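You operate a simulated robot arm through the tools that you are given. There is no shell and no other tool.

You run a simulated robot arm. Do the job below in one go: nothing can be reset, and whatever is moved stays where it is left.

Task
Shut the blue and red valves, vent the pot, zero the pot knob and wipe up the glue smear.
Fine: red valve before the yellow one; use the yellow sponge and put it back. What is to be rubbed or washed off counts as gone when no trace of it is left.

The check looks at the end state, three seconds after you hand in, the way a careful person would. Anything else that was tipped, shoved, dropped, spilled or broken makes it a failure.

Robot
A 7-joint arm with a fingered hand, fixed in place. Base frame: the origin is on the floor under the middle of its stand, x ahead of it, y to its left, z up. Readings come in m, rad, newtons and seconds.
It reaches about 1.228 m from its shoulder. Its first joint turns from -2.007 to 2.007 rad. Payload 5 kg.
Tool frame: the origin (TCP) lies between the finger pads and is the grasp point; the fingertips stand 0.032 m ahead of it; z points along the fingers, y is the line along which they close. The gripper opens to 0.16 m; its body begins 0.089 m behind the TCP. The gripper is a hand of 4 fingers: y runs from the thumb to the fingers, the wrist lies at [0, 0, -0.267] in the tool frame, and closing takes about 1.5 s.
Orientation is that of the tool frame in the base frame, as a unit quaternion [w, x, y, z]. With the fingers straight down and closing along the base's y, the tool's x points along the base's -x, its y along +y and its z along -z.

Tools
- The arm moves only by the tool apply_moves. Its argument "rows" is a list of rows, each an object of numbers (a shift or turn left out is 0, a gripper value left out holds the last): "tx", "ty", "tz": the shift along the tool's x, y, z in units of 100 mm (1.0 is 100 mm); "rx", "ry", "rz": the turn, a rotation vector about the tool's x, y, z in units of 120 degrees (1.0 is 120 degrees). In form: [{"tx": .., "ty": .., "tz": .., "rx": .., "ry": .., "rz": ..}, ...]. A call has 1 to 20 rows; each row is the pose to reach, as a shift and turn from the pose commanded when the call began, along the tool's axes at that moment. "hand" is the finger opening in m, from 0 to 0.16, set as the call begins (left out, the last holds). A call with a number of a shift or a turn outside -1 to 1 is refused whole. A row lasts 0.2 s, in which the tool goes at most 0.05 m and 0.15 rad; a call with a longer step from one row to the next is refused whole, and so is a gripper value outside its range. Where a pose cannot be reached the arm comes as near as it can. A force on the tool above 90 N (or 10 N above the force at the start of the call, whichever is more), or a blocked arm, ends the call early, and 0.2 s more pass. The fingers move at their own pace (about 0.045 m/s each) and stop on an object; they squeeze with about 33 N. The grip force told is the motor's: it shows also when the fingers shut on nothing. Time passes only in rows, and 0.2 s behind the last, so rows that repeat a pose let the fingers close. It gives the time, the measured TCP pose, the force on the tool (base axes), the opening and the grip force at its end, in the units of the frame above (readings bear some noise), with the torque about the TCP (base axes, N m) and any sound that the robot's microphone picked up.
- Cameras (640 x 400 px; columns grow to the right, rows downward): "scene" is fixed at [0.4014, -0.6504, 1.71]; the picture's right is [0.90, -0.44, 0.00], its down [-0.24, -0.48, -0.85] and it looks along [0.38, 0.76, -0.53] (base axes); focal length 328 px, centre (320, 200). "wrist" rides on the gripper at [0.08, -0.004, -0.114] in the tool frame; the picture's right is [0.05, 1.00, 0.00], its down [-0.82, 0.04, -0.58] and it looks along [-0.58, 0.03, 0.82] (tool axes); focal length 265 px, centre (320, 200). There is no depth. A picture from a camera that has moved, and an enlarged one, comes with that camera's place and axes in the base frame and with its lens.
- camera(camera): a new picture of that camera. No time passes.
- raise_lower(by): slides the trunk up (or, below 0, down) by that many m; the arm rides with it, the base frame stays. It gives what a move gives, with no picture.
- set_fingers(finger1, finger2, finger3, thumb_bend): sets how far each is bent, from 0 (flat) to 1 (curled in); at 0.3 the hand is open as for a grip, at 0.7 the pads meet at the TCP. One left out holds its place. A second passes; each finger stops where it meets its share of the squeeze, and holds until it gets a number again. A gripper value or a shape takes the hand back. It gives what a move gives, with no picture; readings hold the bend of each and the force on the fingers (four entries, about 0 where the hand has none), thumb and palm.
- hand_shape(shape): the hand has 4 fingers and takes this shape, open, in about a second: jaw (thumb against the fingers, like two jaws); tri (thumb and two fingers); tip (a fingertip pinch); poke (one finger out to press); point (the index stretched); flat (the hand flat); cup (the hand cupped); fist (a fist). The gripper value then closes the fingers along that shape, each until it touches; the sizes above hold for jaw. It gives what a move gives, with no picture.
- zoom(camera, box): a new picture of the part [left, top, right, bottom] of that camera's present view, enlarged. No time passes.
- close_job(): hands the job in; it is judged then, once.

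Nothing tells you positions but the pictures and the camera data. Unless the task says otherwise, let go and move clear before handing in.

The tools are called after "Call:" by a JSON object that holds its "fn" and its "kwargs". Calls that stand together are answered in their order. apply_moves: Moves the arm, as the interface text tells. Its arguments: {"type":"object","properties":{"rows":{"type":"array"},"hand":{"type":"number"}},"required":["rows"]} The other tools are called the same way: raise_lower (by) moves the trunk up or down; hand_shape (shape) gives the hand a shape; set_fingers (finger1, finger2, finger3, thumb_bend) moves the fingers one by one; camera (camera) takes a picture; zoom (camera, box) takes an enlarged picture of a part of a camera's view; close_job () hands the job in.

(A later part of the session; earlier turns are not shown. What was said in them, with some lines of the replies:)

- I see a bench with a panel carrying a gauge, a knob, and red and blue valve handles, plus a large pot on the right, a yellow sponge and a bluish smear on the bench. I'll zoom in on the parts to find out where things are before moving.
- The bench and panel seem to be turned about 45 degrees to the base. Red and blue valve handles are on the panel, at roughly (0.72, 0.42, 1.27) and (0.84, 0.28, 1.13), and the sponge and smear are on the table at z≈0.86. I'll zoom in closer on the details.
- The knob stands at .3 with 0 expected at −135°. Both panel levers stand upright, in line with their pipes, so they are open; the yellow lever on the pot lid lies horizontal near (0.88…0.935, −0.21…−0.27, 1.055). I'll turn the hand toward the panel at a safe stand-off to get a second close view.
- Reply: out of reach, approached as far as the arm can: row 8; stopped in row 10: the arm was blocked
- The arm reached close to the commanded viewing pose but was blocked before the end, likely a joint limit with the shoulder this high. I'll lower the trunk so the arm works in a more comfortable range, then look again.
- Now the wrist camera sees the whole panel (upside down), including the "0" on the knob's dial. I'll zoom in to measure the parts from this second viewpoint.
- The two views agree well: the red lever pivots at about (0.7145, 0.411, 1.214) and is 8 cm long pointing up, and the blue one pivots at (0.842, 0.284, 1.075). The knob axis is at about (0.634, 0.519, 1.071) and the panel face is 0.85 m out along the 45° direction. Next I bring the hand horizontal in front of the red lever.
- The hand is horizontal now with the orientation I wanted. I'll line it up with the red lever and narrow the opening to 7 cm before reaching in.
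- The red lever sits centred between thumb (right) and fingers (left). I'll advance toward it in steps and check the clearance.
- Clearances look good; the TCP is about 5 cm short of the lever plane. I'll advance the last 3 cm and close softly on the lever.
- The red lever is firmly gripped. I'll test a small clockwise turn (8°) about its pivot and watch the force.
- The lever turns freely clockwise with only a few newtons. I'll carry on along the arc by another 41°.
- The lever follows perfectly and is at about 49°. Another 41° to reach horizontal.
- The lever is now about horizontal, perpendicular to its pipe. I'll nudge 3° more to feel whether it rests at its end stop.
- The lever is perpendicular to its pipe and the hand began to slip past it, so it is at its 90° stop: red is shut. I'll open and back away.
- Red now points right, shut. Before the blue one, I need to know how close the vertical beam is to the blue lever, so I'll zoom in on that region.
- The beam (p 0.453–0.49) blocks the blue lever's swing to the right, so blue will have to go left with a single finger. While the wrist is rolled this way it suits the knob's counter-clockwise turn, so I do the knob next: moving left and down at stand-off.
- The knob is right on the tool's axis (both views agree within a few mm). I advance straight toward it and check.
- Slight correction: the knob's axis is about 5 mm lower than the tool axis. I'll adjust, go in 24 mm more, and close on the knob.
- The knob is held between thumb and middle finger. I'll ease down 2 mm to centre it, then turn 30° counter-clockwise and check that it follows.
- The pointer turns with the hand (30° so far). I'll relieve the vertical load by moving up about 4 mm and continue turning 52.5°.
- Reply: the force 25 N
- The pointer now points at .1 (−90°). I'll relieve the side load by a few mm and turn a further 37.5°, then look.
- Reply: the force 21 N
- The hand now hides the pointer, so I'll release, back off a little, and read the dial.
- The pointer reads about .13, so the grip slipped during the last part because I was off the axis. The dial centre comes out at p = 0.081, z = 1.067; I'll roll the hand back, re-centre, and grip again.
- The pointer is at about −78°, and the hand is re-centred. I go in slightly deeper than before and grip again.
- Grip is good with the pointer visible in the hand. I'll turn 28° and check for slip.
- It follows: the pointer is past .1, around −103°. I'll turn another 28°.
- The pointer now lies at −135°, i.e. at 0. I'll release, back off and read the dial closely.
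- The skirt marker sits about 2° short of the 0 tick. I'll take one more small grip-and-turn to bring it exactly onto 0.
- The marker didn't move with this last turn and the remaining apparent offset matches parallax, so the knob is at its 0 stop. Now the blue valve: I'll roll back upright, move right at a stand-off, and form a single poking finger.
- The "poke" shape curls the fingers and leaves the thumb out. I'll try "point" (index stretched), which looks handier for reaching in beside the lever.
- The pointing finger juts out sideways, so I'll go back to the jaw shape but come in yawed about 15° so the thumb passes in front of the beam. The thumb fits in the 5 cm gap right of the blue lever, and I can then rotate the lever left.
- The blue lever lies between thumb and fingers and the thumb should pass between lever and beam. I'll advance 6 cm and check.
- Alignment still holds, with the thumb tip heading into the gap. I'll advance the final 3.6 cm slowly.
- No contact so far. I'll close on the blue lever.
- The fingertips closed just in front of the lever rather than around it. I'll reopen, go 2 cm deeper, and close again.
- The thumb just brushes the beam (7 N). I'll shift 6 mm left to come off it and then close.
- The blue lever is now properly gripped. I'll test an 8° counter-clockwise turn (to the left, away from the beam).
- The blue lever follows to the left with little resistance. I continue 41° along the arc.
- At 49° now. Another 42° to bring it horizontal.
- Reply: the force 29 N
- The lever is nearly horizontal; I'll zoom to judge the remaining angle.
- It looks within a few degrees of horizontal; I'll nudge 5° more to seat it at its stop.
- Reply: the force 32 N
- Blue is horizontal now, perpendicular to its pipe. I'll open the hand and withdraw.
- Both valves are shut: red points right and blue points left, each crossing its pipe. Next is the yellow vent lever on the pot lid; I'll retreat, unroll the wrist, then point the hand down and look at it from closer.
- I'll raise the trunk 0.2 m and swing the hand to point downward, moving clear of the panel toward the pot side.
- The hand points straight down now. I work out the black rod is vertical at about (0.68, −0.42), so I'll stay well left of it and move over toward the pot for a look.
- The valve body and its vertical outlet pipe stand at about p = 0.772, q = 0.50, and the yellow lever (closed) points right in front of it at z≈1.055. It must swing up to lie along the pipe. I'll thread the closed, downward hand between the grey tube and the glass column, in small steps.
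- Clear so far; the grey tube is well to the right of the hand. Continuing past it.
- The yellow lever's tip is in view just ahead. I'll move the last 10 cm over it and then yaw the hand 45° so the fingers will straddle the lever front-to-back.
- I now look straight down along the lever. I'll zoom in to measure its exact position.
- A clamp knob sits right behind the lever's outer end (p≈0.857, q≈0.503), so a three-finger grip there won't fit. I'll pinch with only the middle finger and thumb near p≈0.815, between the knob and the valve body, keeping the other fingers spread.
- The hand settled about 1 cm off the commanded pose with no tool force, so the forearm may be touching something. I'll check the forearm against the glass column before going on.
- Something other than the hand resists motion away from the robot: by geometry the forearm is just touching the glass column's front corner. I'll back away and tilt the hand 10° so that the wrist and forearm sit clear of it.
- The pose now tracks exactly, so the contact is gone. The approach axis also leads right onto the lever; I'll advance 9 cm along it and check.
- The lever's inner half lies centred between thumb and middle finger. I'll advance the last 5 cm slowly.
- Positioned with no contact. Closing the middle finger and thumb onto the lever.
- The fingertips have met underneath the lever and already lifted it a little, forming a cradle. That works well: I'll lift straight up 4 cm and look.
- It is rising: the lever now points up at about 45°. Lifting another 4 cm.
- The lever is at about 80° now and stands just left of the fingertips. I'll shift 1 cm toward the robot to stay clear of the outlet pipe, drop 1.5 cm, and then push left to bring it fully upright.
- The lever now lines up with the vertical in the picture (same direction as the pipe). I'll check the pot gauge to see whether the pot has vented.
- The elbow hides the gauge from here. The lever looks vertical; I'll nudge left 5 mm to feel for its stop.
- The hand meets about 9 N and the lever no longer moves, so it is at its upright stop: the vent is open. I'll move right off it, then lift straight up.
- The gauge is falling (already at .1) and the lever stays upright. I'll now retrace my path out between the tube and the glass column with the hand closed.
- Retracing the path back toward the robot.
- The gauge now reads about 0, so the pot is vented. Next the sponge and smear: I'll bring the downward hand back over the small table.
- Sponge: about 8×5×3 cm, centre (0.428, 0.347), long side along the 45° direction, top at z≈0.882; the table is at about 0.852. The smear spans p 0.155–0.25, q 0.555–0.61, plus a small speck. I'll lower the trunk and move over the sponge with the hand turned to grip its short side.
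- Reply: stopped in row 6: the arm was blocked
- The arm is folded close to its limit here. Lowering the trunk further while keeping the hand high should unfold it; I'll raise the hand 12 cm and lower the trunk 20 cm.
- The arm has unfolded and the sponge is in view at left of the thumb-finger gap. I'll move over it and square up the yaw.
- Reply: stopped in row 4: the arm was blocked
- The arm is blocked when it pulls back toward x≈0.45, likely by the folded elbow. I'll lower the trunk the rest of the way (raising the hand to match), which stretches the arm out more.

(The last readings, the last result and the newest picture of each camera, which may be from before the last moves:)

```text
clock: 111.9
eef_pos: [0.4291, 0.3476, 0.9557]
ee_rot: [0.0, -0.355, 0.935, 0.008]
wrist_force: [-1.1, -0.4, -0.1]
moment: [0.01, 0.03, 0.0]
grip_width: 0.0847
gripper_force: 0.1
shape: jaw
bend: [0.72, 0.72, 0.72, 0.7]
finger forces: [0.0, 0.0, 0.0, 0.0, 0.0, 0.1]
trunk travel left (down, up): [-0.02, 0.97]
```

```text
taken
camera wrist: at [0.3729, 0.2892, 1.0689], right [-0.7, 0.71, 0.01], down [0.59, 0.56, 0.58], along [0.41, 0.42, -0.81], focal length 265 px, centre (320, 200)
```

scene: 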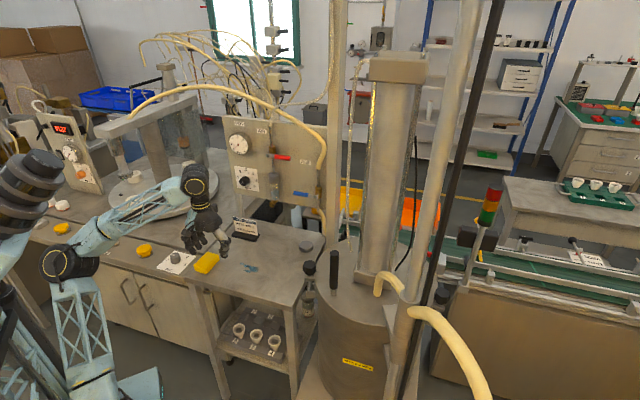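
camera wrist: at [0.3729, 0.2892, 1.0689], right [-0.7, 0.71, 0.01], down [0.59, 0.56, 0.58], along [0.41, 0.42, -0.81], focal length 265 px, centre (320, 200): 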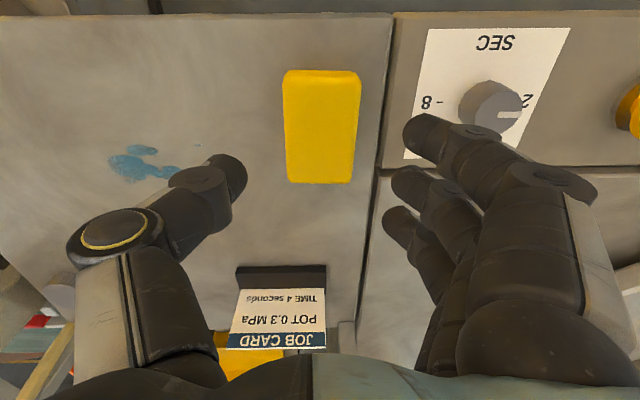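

Now directly above the sponge. I'll square the yaw by 2°, narrow the opening to 7 cm and descend around it, watching for contact.

Call:
{"fn": "apply_moves", "kwargs": {"hand": 0.072, "rows": [{"rz": -0.02}, {"rz": -0.02, "tz": 0.1}, {"rz": -0.02, "tz": 0.25}, {"rz": -0.02, "tz": 0.4}, {"rz": -0.02, "tz": 0.55}, {"rz": -0.02, "tz": 0.64}]}}

Call:
{"fn": "camera", "kwargs": {"camera": "wrist"}}

Call:
{"fn": "zoom", "kwargs": {"camera": "scene", "box": [150, 200, 270, 300]}}

```text
clock: 113.3
eef_pos: [0.4283, 0.3467, 0.8916]
ee_rot: [0.001, -0.374, 0.927, 0.007]
wrist_force: [-0.4, -0.9, 0.4]
moment: [0.04, 0.03, -0.02]
grip_width: 0.0729
gripper_force: 0.1
shape: jaw
bend: [0.73, 0.73, 0.73, 0.7]
finger forces: [0.0, 0.1, 0.0, 0.0, 0.0, 0.0]
trunk travel left (down, up): [-0.02, 0.97]
```

```text
taken
camera wrist: at [0.3739, 0.2868, 1.0056], right [-0.73, 0.68, 0.01], down [0.56, 0.59, 0.58], along [0.39, 0.43, -0.81], focal length 265 px, centre (320, 200)
```

wrist: 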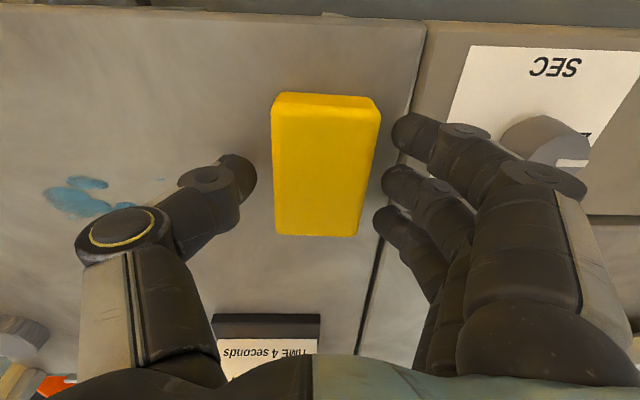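

```text
4.00 times, centred on (210, 250) of scene
camera zoom: at [0.4014, -0.6504, 1.71], right [0.9, -0.44, 0.0], down [-0.24, -0.48, -0.85], along [0.38, 0.76, -0.53], focal length 1313 px, centre (760, 0)
```

zoom: 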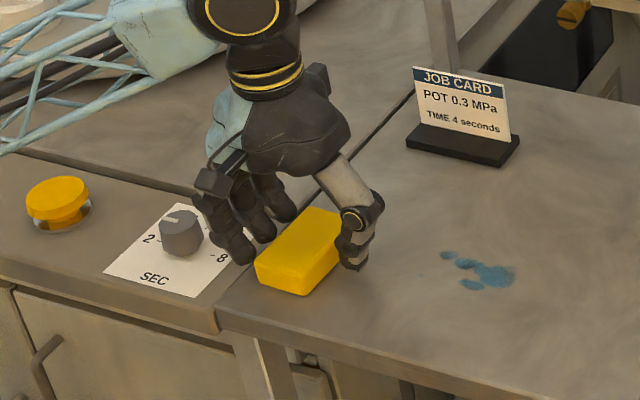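

The sponge is between thumb and fingers. I'll lower 3 mm more and close on it, remembering this spot for putting it back.

Call:
{"fn": "apply_moves", "kwargs": {"rows": [{"tz": 0.03}]}}

Call:
{"fn": "apply_moves", "kwargs": {"hand": 0.0, "rows": [{"tz": 0}, {"tz": 0}, {"tz": 0}, {"tz": 0}, {"tz": 0}]}}

Call:
{"fn": "camera", "kwargs": {"camera": "wrist"}}

```text
clock: 113.7
eef_pos: [0.4279, 0.3491, 0.889]
ee_rot: [0.001, -0.374, 0.927, 0.008]
wrist_force: [0.5, -0.6, 0.3]
moment: [0.03, 0.01, -0.02]
grip_width: 0.0726
gripper_force: 0.1
shape: jaw
bend: [0.73, 0.73, 0.73, 0.7]
finger forces: [0.0, 0.0, 0.1, 0.1, 0.1, 0.1]
trunk travel left (down, up): [-0.02, 0.97]
```

```text
clock: 114.9
eef_pos: [0.4282, 0.3489, 0.8889]
ee_rot: [0.001, -0.375, 0.927, 0.008]
wrist_force: [0.2, 0.2, 0.6]
moment: [-0.01, 0.02, 0.02]
grip_width: 0.0487
gripper_force: 33.2
shape: jaw
bend: [0.73, 0.73, 0.73, 0.7]
finger forces: [9.9, 10.0, 10.1, 0.0, 29.8, 0.0]
trunk travel left (down, up): [-0.02, 0.97]
```

```text
taken
camera wrist: at [0.373, 0.2879, 1.0024], right [-0.73, 0.68, 0.01], down [0.56, 0.59, 0.58], along [0.39, 0.43, -0.81], focal length 265 px, centre (320, 200)
```

wrist: 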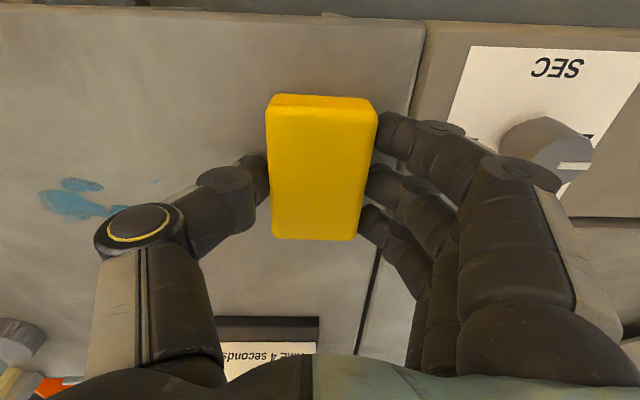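

Sponge held firmly and evenly. I'll lift it 2.5 cm, carry it to the left end of the smear, and then lower it to the table.

Call:
{"fn": "apply_moves", "kwargs": {"rows": [{"tz": -0.12}, {"tz": -0.25}, {"tx": -0.16, "ty": -0.2, "tz": -0.25}, {"tx": -0.32, "ty": -0.4, "tz": -0.25}, {"tx": -0.47, "ty": -0.6, "tz": -0.25}]}}

Call:
{"fn": "camera", "kwargs": {"camera": "wrist"}}

Call:
{"fn": "zoom", "kwargs": {"camera": "scene", "box": [180, 200, 300, 300]}}

```text
clock: 116.1
eef_pos: [0.5048, 0.3398, 0.9122]
ee_rot: [0.001, -0.375, 0.927, 0.008]
wrist_force: [0.3, 0.8, -0.1]
moment: [-0.01, -0.03, -0.01]
grip_width: 0.0487
gripper_force: 33.0
shape: jaw
bend: [0.73, 0.73, 0.73, 0.7]
finger forces: [9.9, 9.9, 10.2, 0.1, 29.9, 0.0]
trunk travel left (down, up): [-0.02, 0.97]
```

```text
taken
camera wrist: at [0.4502, 0.2783, 1.0259], right [-0.73, 0.68, 0.01], down [0.56, 0.59, 0.58], along [0.39, 0.43, -0.81], focal length 265 px, centre (320, 200)
```

wrist: 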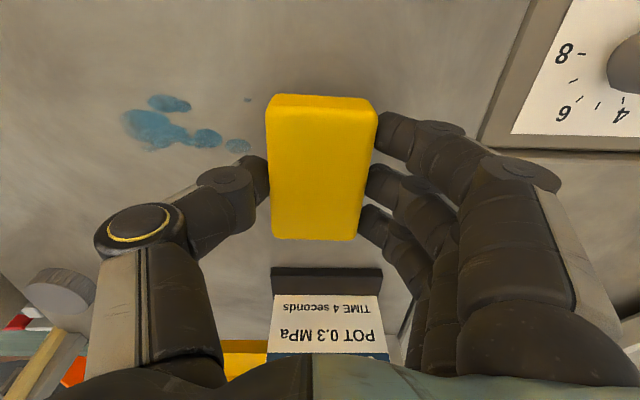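

```text
4.00 times, centred on (240, 250) of scene
camera zoom: at [0.4014, -0.6504, 1.71], right [0.9, -0.44, 0.0], down [-0.24, -0.48, -0.85], along [0.38, 0.76, -0.53], focal length 1313 px, centre (640, 0)
```

zoom: 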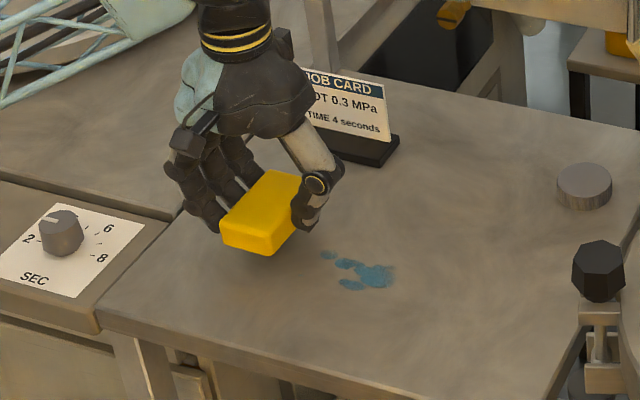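

The smear from this view matches my earlier estimate. I'll lower the sponge with light pressure and check the force.

Call:
{"fn": "apply_moves", "kwargs": {"rows": [{"tz": 0.1}, {"tz": 0.18}, {"tz": 0.23}, {"tz": 0.26}]}}

```text
clock: 117.1
eef_pos: [0.5034, 0.3385, 0.8881]
ee_rot: [0.002, -0.375, 0.927, 0.007]
wrist_force: [0.7, 1.1, 19.4]
moment: [0.08, 0.04, -0.04]
grip_width: 0.0491
gripper_force: 33.0
shape: jaw
bend: [0.74, 0.73, 0.73, 0.7]
finger forces: [11.8, 11.7, 11.6, 0.1, 34.5, 0.0]
trunk travel left (down, up): [-0.02, 0.97]
```

Pressing with about 19 N. Now stroking across the smear to the right.

Call:
{"fn": "apply_moves", "kwargs": {"rows": [{"ty": -0.17}, {"ty": -0.34}, {"ty": -0.5}, {"ty": -0.67}, {"ty": -0.84}, {"ty": -1.0}]}}

Call:
{"fn": "apply_moves", "kwargs": {"rows": [{"ty": -0.17}, {"ty": -0.34}, {"ty": -0.55}, {"ty": -0.34}, {"ty": -0.17}, {"ty": 0}]}}

Call:
{"fn": "camera", "kwargs": {"camera": "wrist"}}

Call:
{"fn": "zoom", "kwargs": {"camera": "scene", "box": [180, 200, 300, 300]}}

```text
clock: 118.5
eef_pos: [0.5726, 0.2632, 0.8868]
ee_rot: [0.0, -0.374, 0.927, 0.007]
wrist_force: [-9.7, 6.8, 27.7]
moment: [0.49, 0.51, 0.03]
grip_width: 0.05
gripper_force: 32.7
shape: jaw
bend: [0.74, 0.74, 0.74, 0.71]
finger forces: [13.8, 14.1, 14.0, 0.1, 31.4, 0.0]
trunk travel left (down, up): [-0.02, 0.97]
```

```text
clock: 119.9
eef_pos: [0.5719, 0.2641, 0.8866]
ee_rot: [0.0, -0.374, 0.927, 0.008]
wrist_force: [7.6, -8.6, 29.8]
moment: [-0.35, -0.28, -0.01]
grip_width: 0.0513
gripper_force: 33.4
shape: jaw
bend: [0.74, 0.74, 0.74, 0.71]
finger forces: [10.1, 10.2, 10.3, 0.1, 41.5, 0.0]
trunk travel left (down, up): [-0.02, 0.97]
```

```text
taken
camera wrist: at [0.5166, 0.2042, 0.9998], right [-0.73, 0.68, 0.01], down [0.56, 0.59, 0.58], along [0.39, 0.43, -0.81], focal length 265 px, centre (320, 200)
```

wrist: 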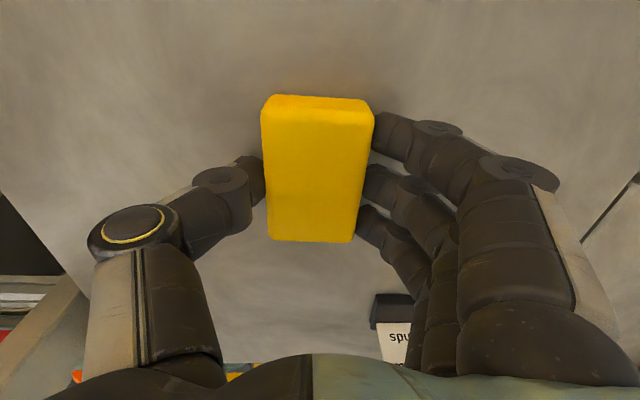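

```text
4.00 times, centred on (240, 250) of scene
camera zoom: at [0.4014, -0.6504, 1.71], right [0.9, -0.44, 0.0], down [-0.24, -0.48, -0.85], along [0.38, 0.76, -0.53], focal length 1313 px, centre (640, 0)
```

zoom: 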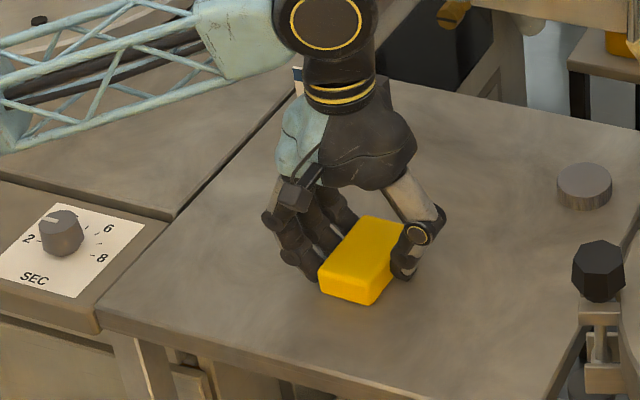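

The smear already looks gone. I'll do further overlapping passes, shifted a little toward and away from the robot, to leave no faint trace.

Call:
{"fn": "apply_moves", "kwargs": {"rows": [{"tx": -0.12}, {"tx": -0.12, "ty": 0.17}, {"tx": -0.12, "ty": 0.34}, {"tx": -0.12, "ty": 0.5}, {"tx": -0.12, "ty": 0.67}, {"tx": -0.12, "ty": 0.84}, {"tx": 0.0, "ty": 0.95}, {"tx": 0.12, "ty": 0.84}, {"tx": 0.12, "ty": 0.67}, {"tx": 0.12, "ty": 0.5}, {"tx": 0.12, "ty": 0.34}, {"tx": 0.12, "ty": 0.17}, {"tx": 0.12, "ty": 0}, {"tx": 0.12, "ty": -0.2}, {"tx": 0.12, "ty": -0.4}, {"tx": 0.0, "ty": -0.5}, {"tx": -0.12, "ty": -0.4}, {"tx": -0.12, "ty": -0.2}, {"tx": -0.12, "ty": 0}]}}

Call:
{"fn": "apply_moves", "kwargs": {"rows": [{"tx": 0.12, "ty": 0.17}, {"tx": 0.12, "ty": 0.34}, {"tx": 0.12, "ty": 0.5}, {"tx": 0.12, "ty": 0.67}, {"tx": 0.12, "ty": 0.84}, {"tx": 0.12, "ty": 1.0}]}}

Call:
{"fn": "camera", "kwargs": {"camera": "wrist"}}

Call:
{"fn": "zoom", "kwargs": {"camera": "scene", "box": [200, 220, 300, 300]}}

```text
clock: 123.9
eef_pos: [0.5815, 0.2709, 0.8849]
ee_rot: [0.001, -0.375, 0.927, 0.008]
wrist_force: [8.0, -7.7, 31.1]
moment: [-0.32, -0.31, 0.01]
grip_width: 0.0516
gripper_force: 33.0
shape: jaw
bend: [0.74, 0.74, 0.74, 0.71]
finger forces: [10.4, 10.6, 10.5, 0.0, 41.6, 0.0]
trunk travel left (down, up): [-0.02, 0.97]
```

```text
clock: 125.3
eef_pos: [0.5035, 0.3363, 0.8868]
ee_rot: [-0.001, -0.374, 0.927, 0.009]
wrist_force: [-0.4, -0.9, 0.1]
moment: [0.02, -0.01, 0.03]
grip_width: 0.0503
gripper_force: 33.2
shape: jaw
bend: [0.74, 0.74, 0.74, 0.71]
finger forces: [10.8, 11.0, 11.1, 0.1, 32.8, 0.1]
trunk travel left (down, up): [-0.02, 0.97]
```

```text
taken
camera wrist: at [0.4506, 0.2771, 1.0008], right [-0.73, 0.68, 0.01], down [0.56, 0.59, 0.58], along [0.39, 0.43, -0.81], focal length 265 px, centre (320, 200)
```

wrist: 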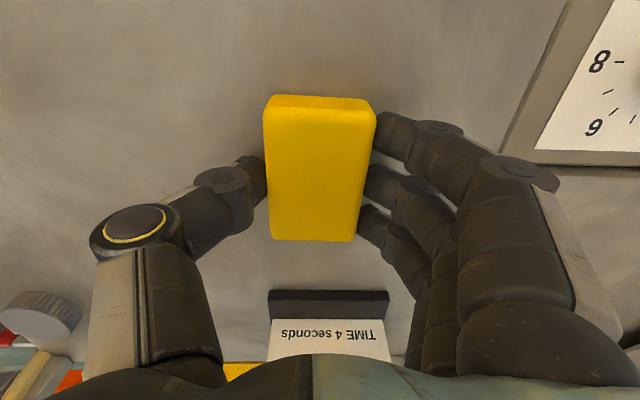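

```text
5.00 times, centred on (250, 260) of scene
camera zoom: at [0.4014, -0.6504, 1.71], right [0.9, -0.44, 0.0], down [-0.24, -0.48, -0.85], along [0.38, 0.76, -0.53], focal length 1641 px, centre (670, -100)
```

zoom: 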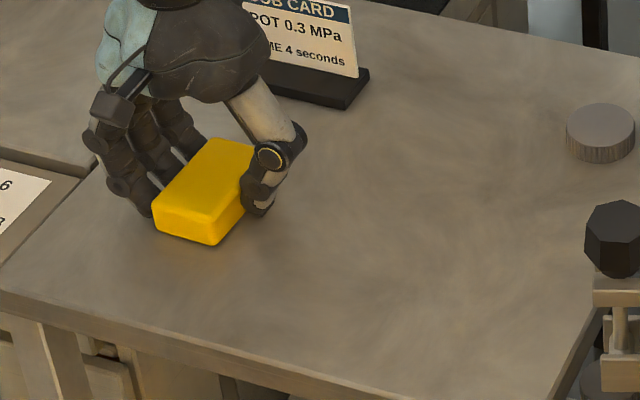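

Call:
{"fn": "zoom", "kwargs": {"camera": "scene", "box": [225, 250, 285, 290]}}

Call:
{"fn": "zoom", "kwargs": {"camera": "wrist", "box": [60, 40, 280, 180]}}

```text
10.00 times, centred on (255, 270) of scene
camera zoom: at [0.4014, -0.6504, 1.71], right [0.9, -0.44, 0.0], down [-0.24, -0.48, -0.85], along [0.38, 0.76, -0.53], focal length 3283 px, centre (970, -500)
```

zoom: 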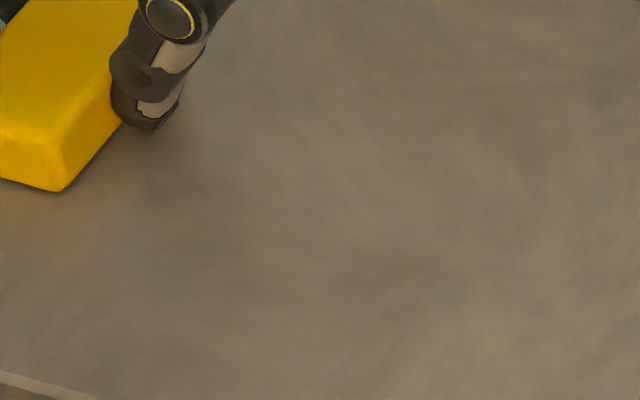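

```text
2.86 times, centred on (170, 110) of wrist
camera zoom: at [0.4506, 0.2771, 1.0008], right [-0.73, 0.68, 0.01], down [0.56, 0.59, 0.58], along [0.39, 0.43, -0.81], focal length 758 px, centre (749, 457)
```

zoom: 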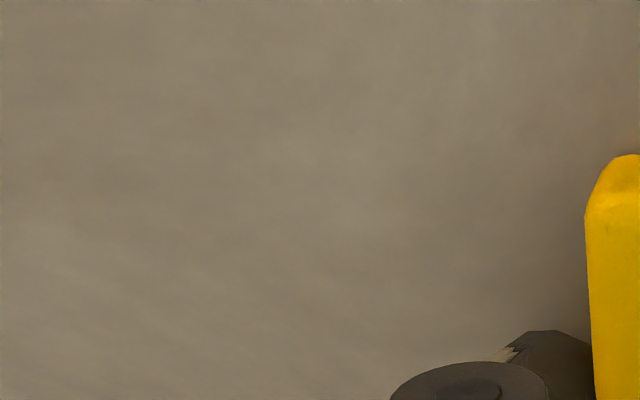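

No trace of the smear is left in either view. Now I lift the sponge and carry it back to where it was.

Call:
{"fn": "apply_moves", "kwargs": {"rows": [{"tz": -0.12}, {"tz": -0.25}, {"tx": 0.15, "ty": 0.2, "tz": -0.25}, {"tx": 0.3, "ty": 0.4, "tz": -0.25}, {"tx": 0.453, "ty": 0.614, "tz": -0.25}, {"tx": 0.453, "ty": 0.614, "tz": -0.25}]}}

Call:
{"fn": "camera", "kwargs": {"camera": "wrist"}}

Call:
{"fn": "zoom", "kwargs": {"camera": "scene", "box": [160, 220, 280, 300]}}

```text
clock: 126.7
eef_pos: [0.4286, 0.3503, 0.908]
ee_rot: [0.001, -0.375, 0.927, 0.009]
wrist_force: [0.5, -0.2, -0.2]
moment: [0.04, -0.01, -0.03]
grip_width: 0.0503
gripper_force: 33.2
shape: jaw
bend: [0.74, 0.74, 0.74, 0.71]
finger forces: [10.8, 11.1, 11.0, 0.1, 32.8, 0.0]
trunk travel left (down, up): [-0.02, 0.97]
```

```text
taken
camera wrist: at [0.3744, 0.2894, 1.0229], right [-0.73, 0.68, 0.01], down [0.56, 0.59, 0.58], along [0.39, 0.43, -0.81], focal length 265 px, centre (320, 200)
```

wrist: 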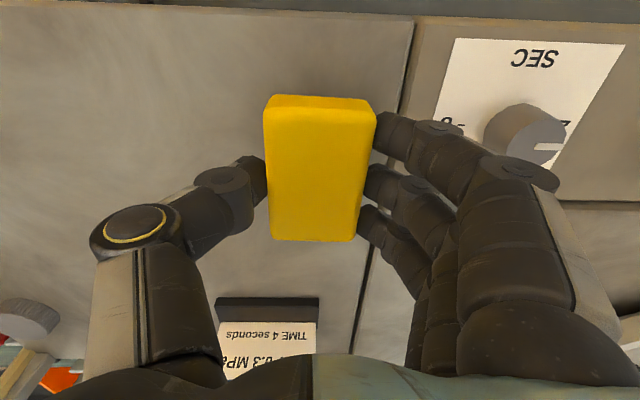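

```text
5.00 times, centred on (220, 260) of scene
camera zoom: at [0.4014, -0.6504, 1.71], right [0.9, -0.44, 0.0], down [-0.24, -0.48, -0.85], along [0.38, 0.76, -0.53], focal length 1641 px, centre (820, -100)
```

zoom: 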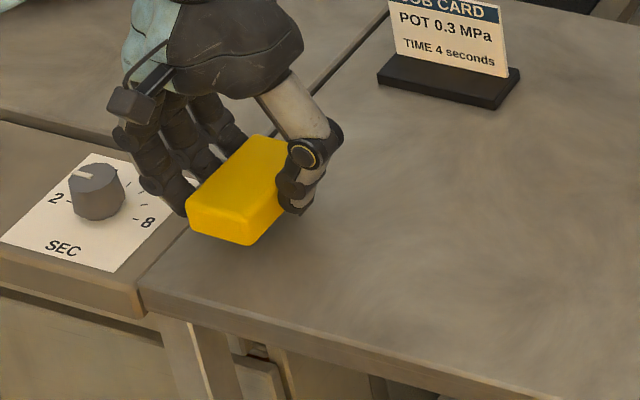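

Above its original spot. Lowering gently until it touches.

Call:
{"fn": "apply_moves", "kwargs": {"rows": [{"tz": 0.07}, {"tz": 0.14}, {"tz": 0.19}]}}

```text
clock: 127.5
eef_pos: [0.4271, 0.3497, 0.8925]
ee_rot: [0.0, -0.375, 0.927, 0.008]
wrist_force: [0.1, -0.4, -0.3]
moment: [0.04, 0.01, 0.0]
grip_width: 0.05
gripper_force: 33.0
shape: jaw
bend: [0.74, 0.74, 0.74, 0.71]
finger forces: [10.9, 11.0, 11.0, 0.1, 32.8, 0.0]
trunk travel left (down, up): [-0.02, 0.97]
```

Call:
{"fn": "apply_moves", "kwargs": {"rows": [{"tz": 0.03}, {"tz": 0.06}]}}

```text
clock: 128.1
eef_pos: [0.4293, 0.3486, 0.8874]
ee_rot: [0.001, -0.375, 0.927, 0.008]
wrist_force: [0.7, -0.4, -0.1]
moment: [0.02, -0.02, -0.01]
grip_width: 0.05
gripper_force: 32.9
shape: jaw
bend: [0.74, 0.74, 0.74, 0.71]
finger forces: [10.8, 11.0, 11.0, 0.1, 32.8, 0.0]
trunk travel left (down, up): [-0.02, 0.97]
```

Call:
{"fn": "apply_moves", "kwargs": {"rows": [{"tz": 0.02}, {"tz": 0.03}]}}

```text
clock: 128.7
eef_pos: [0.4288, 0.3494, 0.8863]
ee_rot: [0.001, -0.375, 0.927, 0.009]
wrist_force: [4.1, 2.9, 13.8]
moment: [0.15, 0.03, -0.04]
grip_width: 0.0502
gripper_force: 32.1
shape: jaw
bend: [0.74, 0.74, 0.74, 0.71]
finger forces: [11.3, 11.2, 11.3, 0.0, 33.8, 0.0]
trunk travel left (down, up): [-0.02, 0.97]
```

The sponge is resting on the table (14 N). I'll ease up a touch, release it, and lift the hand straight away.

Call:
{"fn": "apply_moves", "kwargs": {"rows": [{"tz": -0.015}]}}

Call:
{"fn": "apply_moves", "kwargs": {"hand": 0.075, "rows": [{"tz": 0}, {"tz": 0}, {"tz": 0}, {"tz": 0}, {"tz": 0}]}}

Call:
{"fn": "apply_moves", "kwargs": {"rows": [{"tz": -0.15}, {"tz": -0.35}, {"tz": -0.6}, {"tz": -0.85}, {"tz": -1.0}]}}

Call:
{"fn": "camera", "kwargs": {"camera": "wrist"}}

Call:
{"fn": "zoom", "kwargs": {"camera": "scene", "box": [170, 240, 290, 300]}}

```text
clock: 129.1
eef_pos: [0.4286, 0.3489, 0.8866]
ee_rot: [0.0, -0.373, 0.928, 0.007]
wrist_force: [1.7, 1.2, 7.6]
moment: [0.16, 0.05, 0.02]
grip_width: 0.0503
gripper_force: 32.9
shape: jaw
bend: [0.74, 0.74, 0.74, 0.71]
finger forces: [11.1, 11.1, 11.2, 0.0, 33.5, 0.0]
trunk travel left (down, up): [-0.02, 0.97]
```

```text
clock: 130.3
eef_pos: [0.4293, 0.3494, 0.8868]
ee_rot: [0.0, -0.375, 0.927, 0.008]
wrist_force: [0.7, -0.9, -0.1]
moment: [0.0, -0.02, -0.01]
grip_width: 0.0741
gripper_force: 0.0
shape: jaw
bend: [0.73, 0.73, 0.73, 0.7]
finger forces: [0.0, 0.0, 0.0, 0.0, 0.0, 0.1]
trunk travel left (down, up): [-0.02, 0.97]
```

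```text
clock: 131.5
eef_pos: [0.4275, 0.3501, 0.9874]
ee_rot: [0.0, -0.374, 0.927, 0.007]
wrist_force: [0.0, 0.5, -0.3]
moment: [-0.03, -0.02, 0.05]
grip_width: 0.0742
gripper_force: 0.0
shape: jaw
bend: [0.73, 0.73, 0.73, 0.7]
finger forces: [0.0, 0.0, 0.0, 0.0, 0.1, 0.0]
trunk travel left (down, up): [-0.02, 0.97]
```

```text
taken
camera wrist: at [0.3754, 0.2905, 1.1], right [-0.73, 0.68, 0.01], down [0.56, 0.59, 0.58], along [0.39, 0.43, -0.81], focal length 265 px, centre (320, 200)
```

wrist: 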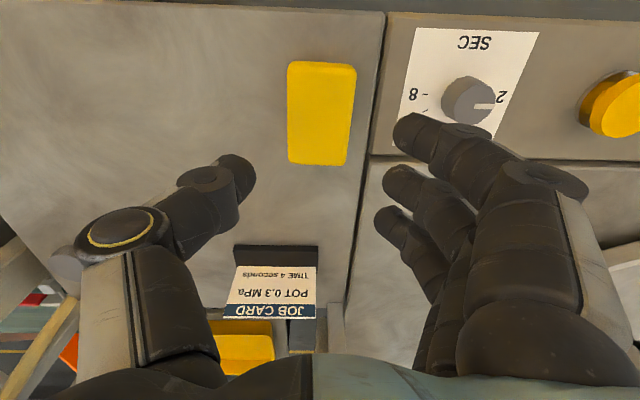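

```text
5.33 times, centred on (230, 270) of scene
camera zoom: at [0.4014, -0.6504, 1.71], right [0.9, -0.44, 0.0], down [-0.24, -0.48, -0.85], along [0.38, 0.76, -0.53], focal length 1751 px, centre (800, -173)
```

zoom: 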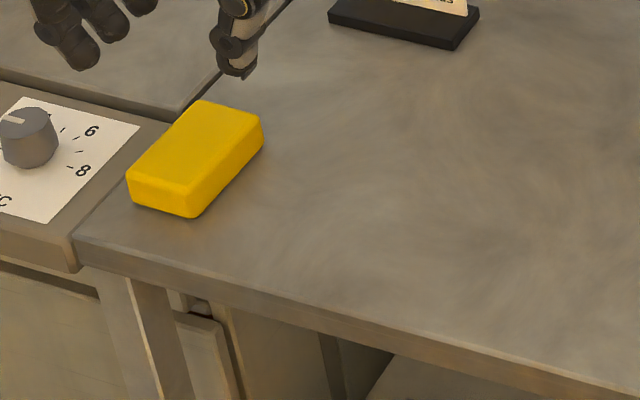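

The sponge is back exactly where it lay and the table is clean. I'll raise the arm clear and check every item once more.

Call:
{"fn": "raise_lower", "kwargs": {"by": 0.3}}

Call:
{"fn": "camera", "kwargs": {"camera": "scene"}}

Call:
{"fn": "zoom", "kwargs": {"camera": "scene", "box": [210, 110, 350, 220]}}

Call:
{"fn": "zoom", "kwargs": {"camera": "scene", "box": [220, 150, 280, 200]}}

Call:
{"fn": "camera", "kwargs": {"camera": "wrist"}}

Call:
{"fn": "zoom", "kwargs": {"camera": "scene", "box": [290, 220, 480, 340]}}

```text
clock: 134.5
eef_pos: [0.4296, 0.3511, 1.2862]
ee_rot: [0.001, -0.375, 0.927, 0.007]
wrist_force: [-0.3, -0.1, -0.1]
moment: [-0.02, -0.06, -0.01]
grip_width: 0.0742
gripper_force: 0.1
shape: jaw
bend: [0.73, 0.73, 0.73, 0.7]
finger forces: [0.1, 0.1, 0.1, 0.1, 0.0, 0.0]
trunk travel left (down, up): [-0.32, 0.67]
```

```text
taken
```

scene: 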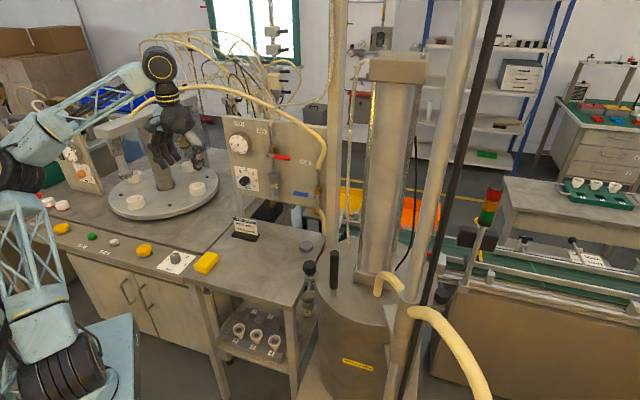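

```text
3.64 times, centred on (280, 165) of scene
camera zoom: at [0.4014, -0.6504, 1.71], right [0.9, -0.44, 0.0], down [-0.24, -0.48, -0.85], along [0.38, 0.76, -0.53], focal length 1194 px, centre (466, 327)
```

zoom: 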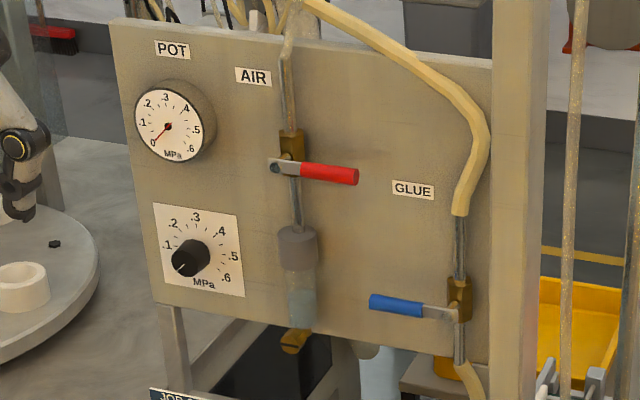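

```text
8.00 times, centred on (250, 175) of scene
camera zoom: at [0.4014, -0.6504, 1.71], right [0.9, -0.44, 0.0], down [-0.24, -0.48, -0.85], along [0.38, 0.76, -0.53], focal length 2626 px, centre (880, 400)
```

zoom: 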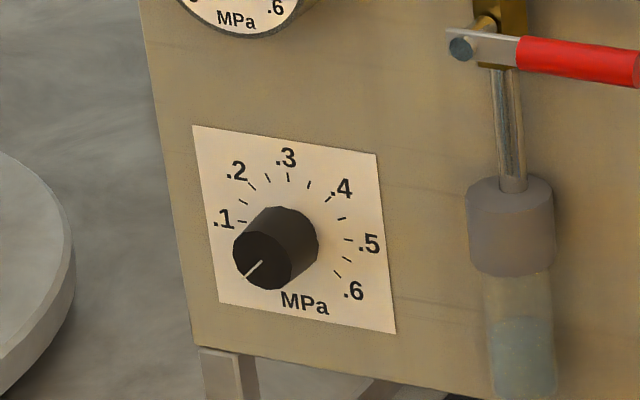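

```text
taken
camera wrist: at [0.3754, 0.2905, 1.3998], right [-0.73, 0.68, 0.01], down [0.56, 0.59, 0.58], along [0.39, 0.43, -0.81], focal length 265 px, centre (320, 200)
```

wrist: 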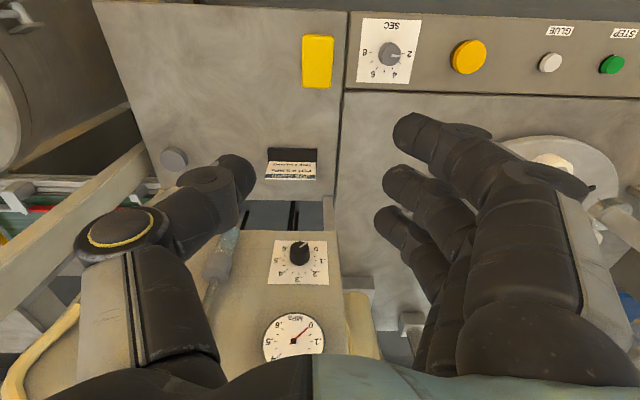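

```text
3.33 times, centred on (385, 280) of scene
camera zoom: at [0.4014, -0.6504, 1.71], right [0.9, -0.44, 0.0], down [-0.24, -0.48, -0.85], along [0.38, 0.76, -0.53], focal length 1094 px, centre (103, -67)
```

zoom: 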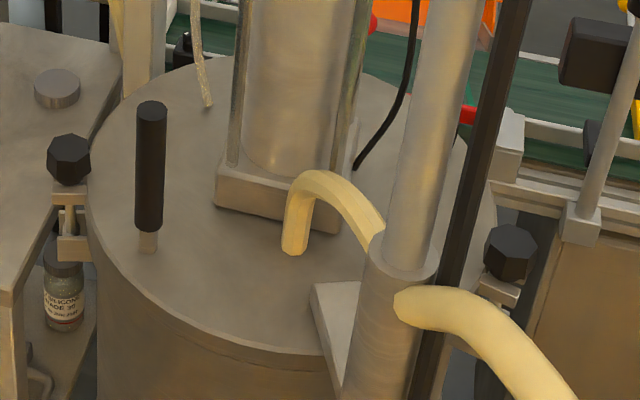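

Call:
{"fn": "zoom", "kwargs": {"camera": "scene", "box": [290, 170, 350, 210]}}

Call:
{"fn": "zoom", "kwargs": {"camera": "scene", "box": [260, 135, 320, 175]}}

```text
10.00 times, centred on (320, 190) of scene
camera zoom: at [0.4014, -0.6504, 1.71], right [0.9, -0.44, 0.0], down [-0.24, -0.48, -0.85], along [0.38, 0.76, -0.53], focal length 3283 px, centre (320, 300)
```

zoom: 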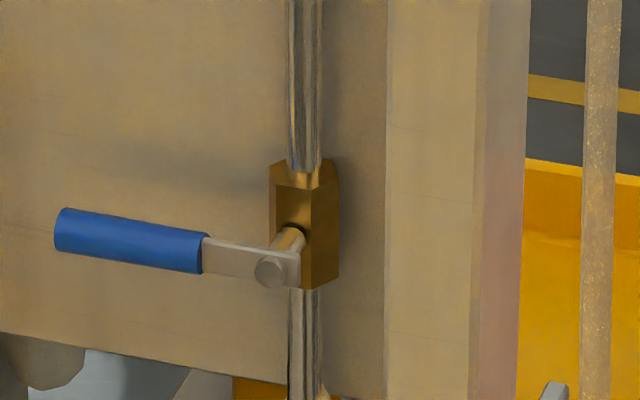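

```text
10.00 times, centred on (290, 155) of scene
camera zoom: at [0.4014, -0.6504, 1.71], right [0.9, -0.44, 0.0], down [-0.24, -0.48, -0.85], along [0.38, 0.76, -0.53], focal length 3283 px, centre (620, 650)
```

zoom: 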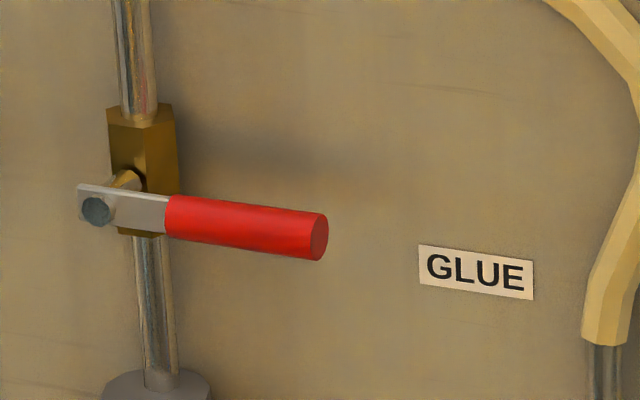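

Everything checks out:
- **Valves:** red and blue levers cross their pipes, so both are shut. Red was shut before the yellow one was touched.
- **Pot:** the yellow vent lever is upright and the gauge reads 0.
- **Knob:** the pot knob is at 0.
- **Glue smear:** no trace of it is left.
- **Sponge:** it is back in its place.

The hand is empty and clear, so I hand in the job.

Call:
{"fn": "close_job", "kwargs": {}}

```text
The job is handed in.
```

The job is done and handed in; I haven't been shown a result from the check.

- **Red and blue valves:** both are shut, with each lever square across its pipe. Red was closed before I touched the yellow one.
- **Pot:** the yellow vent lever is upright and open. The gauge fell from 0.3 to 0 MPa.
- **Pot knob:** it is turned to 0, up against its stop.
- **Glue smear:** I wiped it up with the yellow sponge, and zoomed views from both cameras show no trace.
- **Sponge:** it is back where it lay at the start.

While I was reaching for the vent lever, the forearm came up against something, most likely the glass column on the pot lid, so I backed off. The thumb also brushed the beam beside the blue valve. I saw nothing moved or damaged by either.
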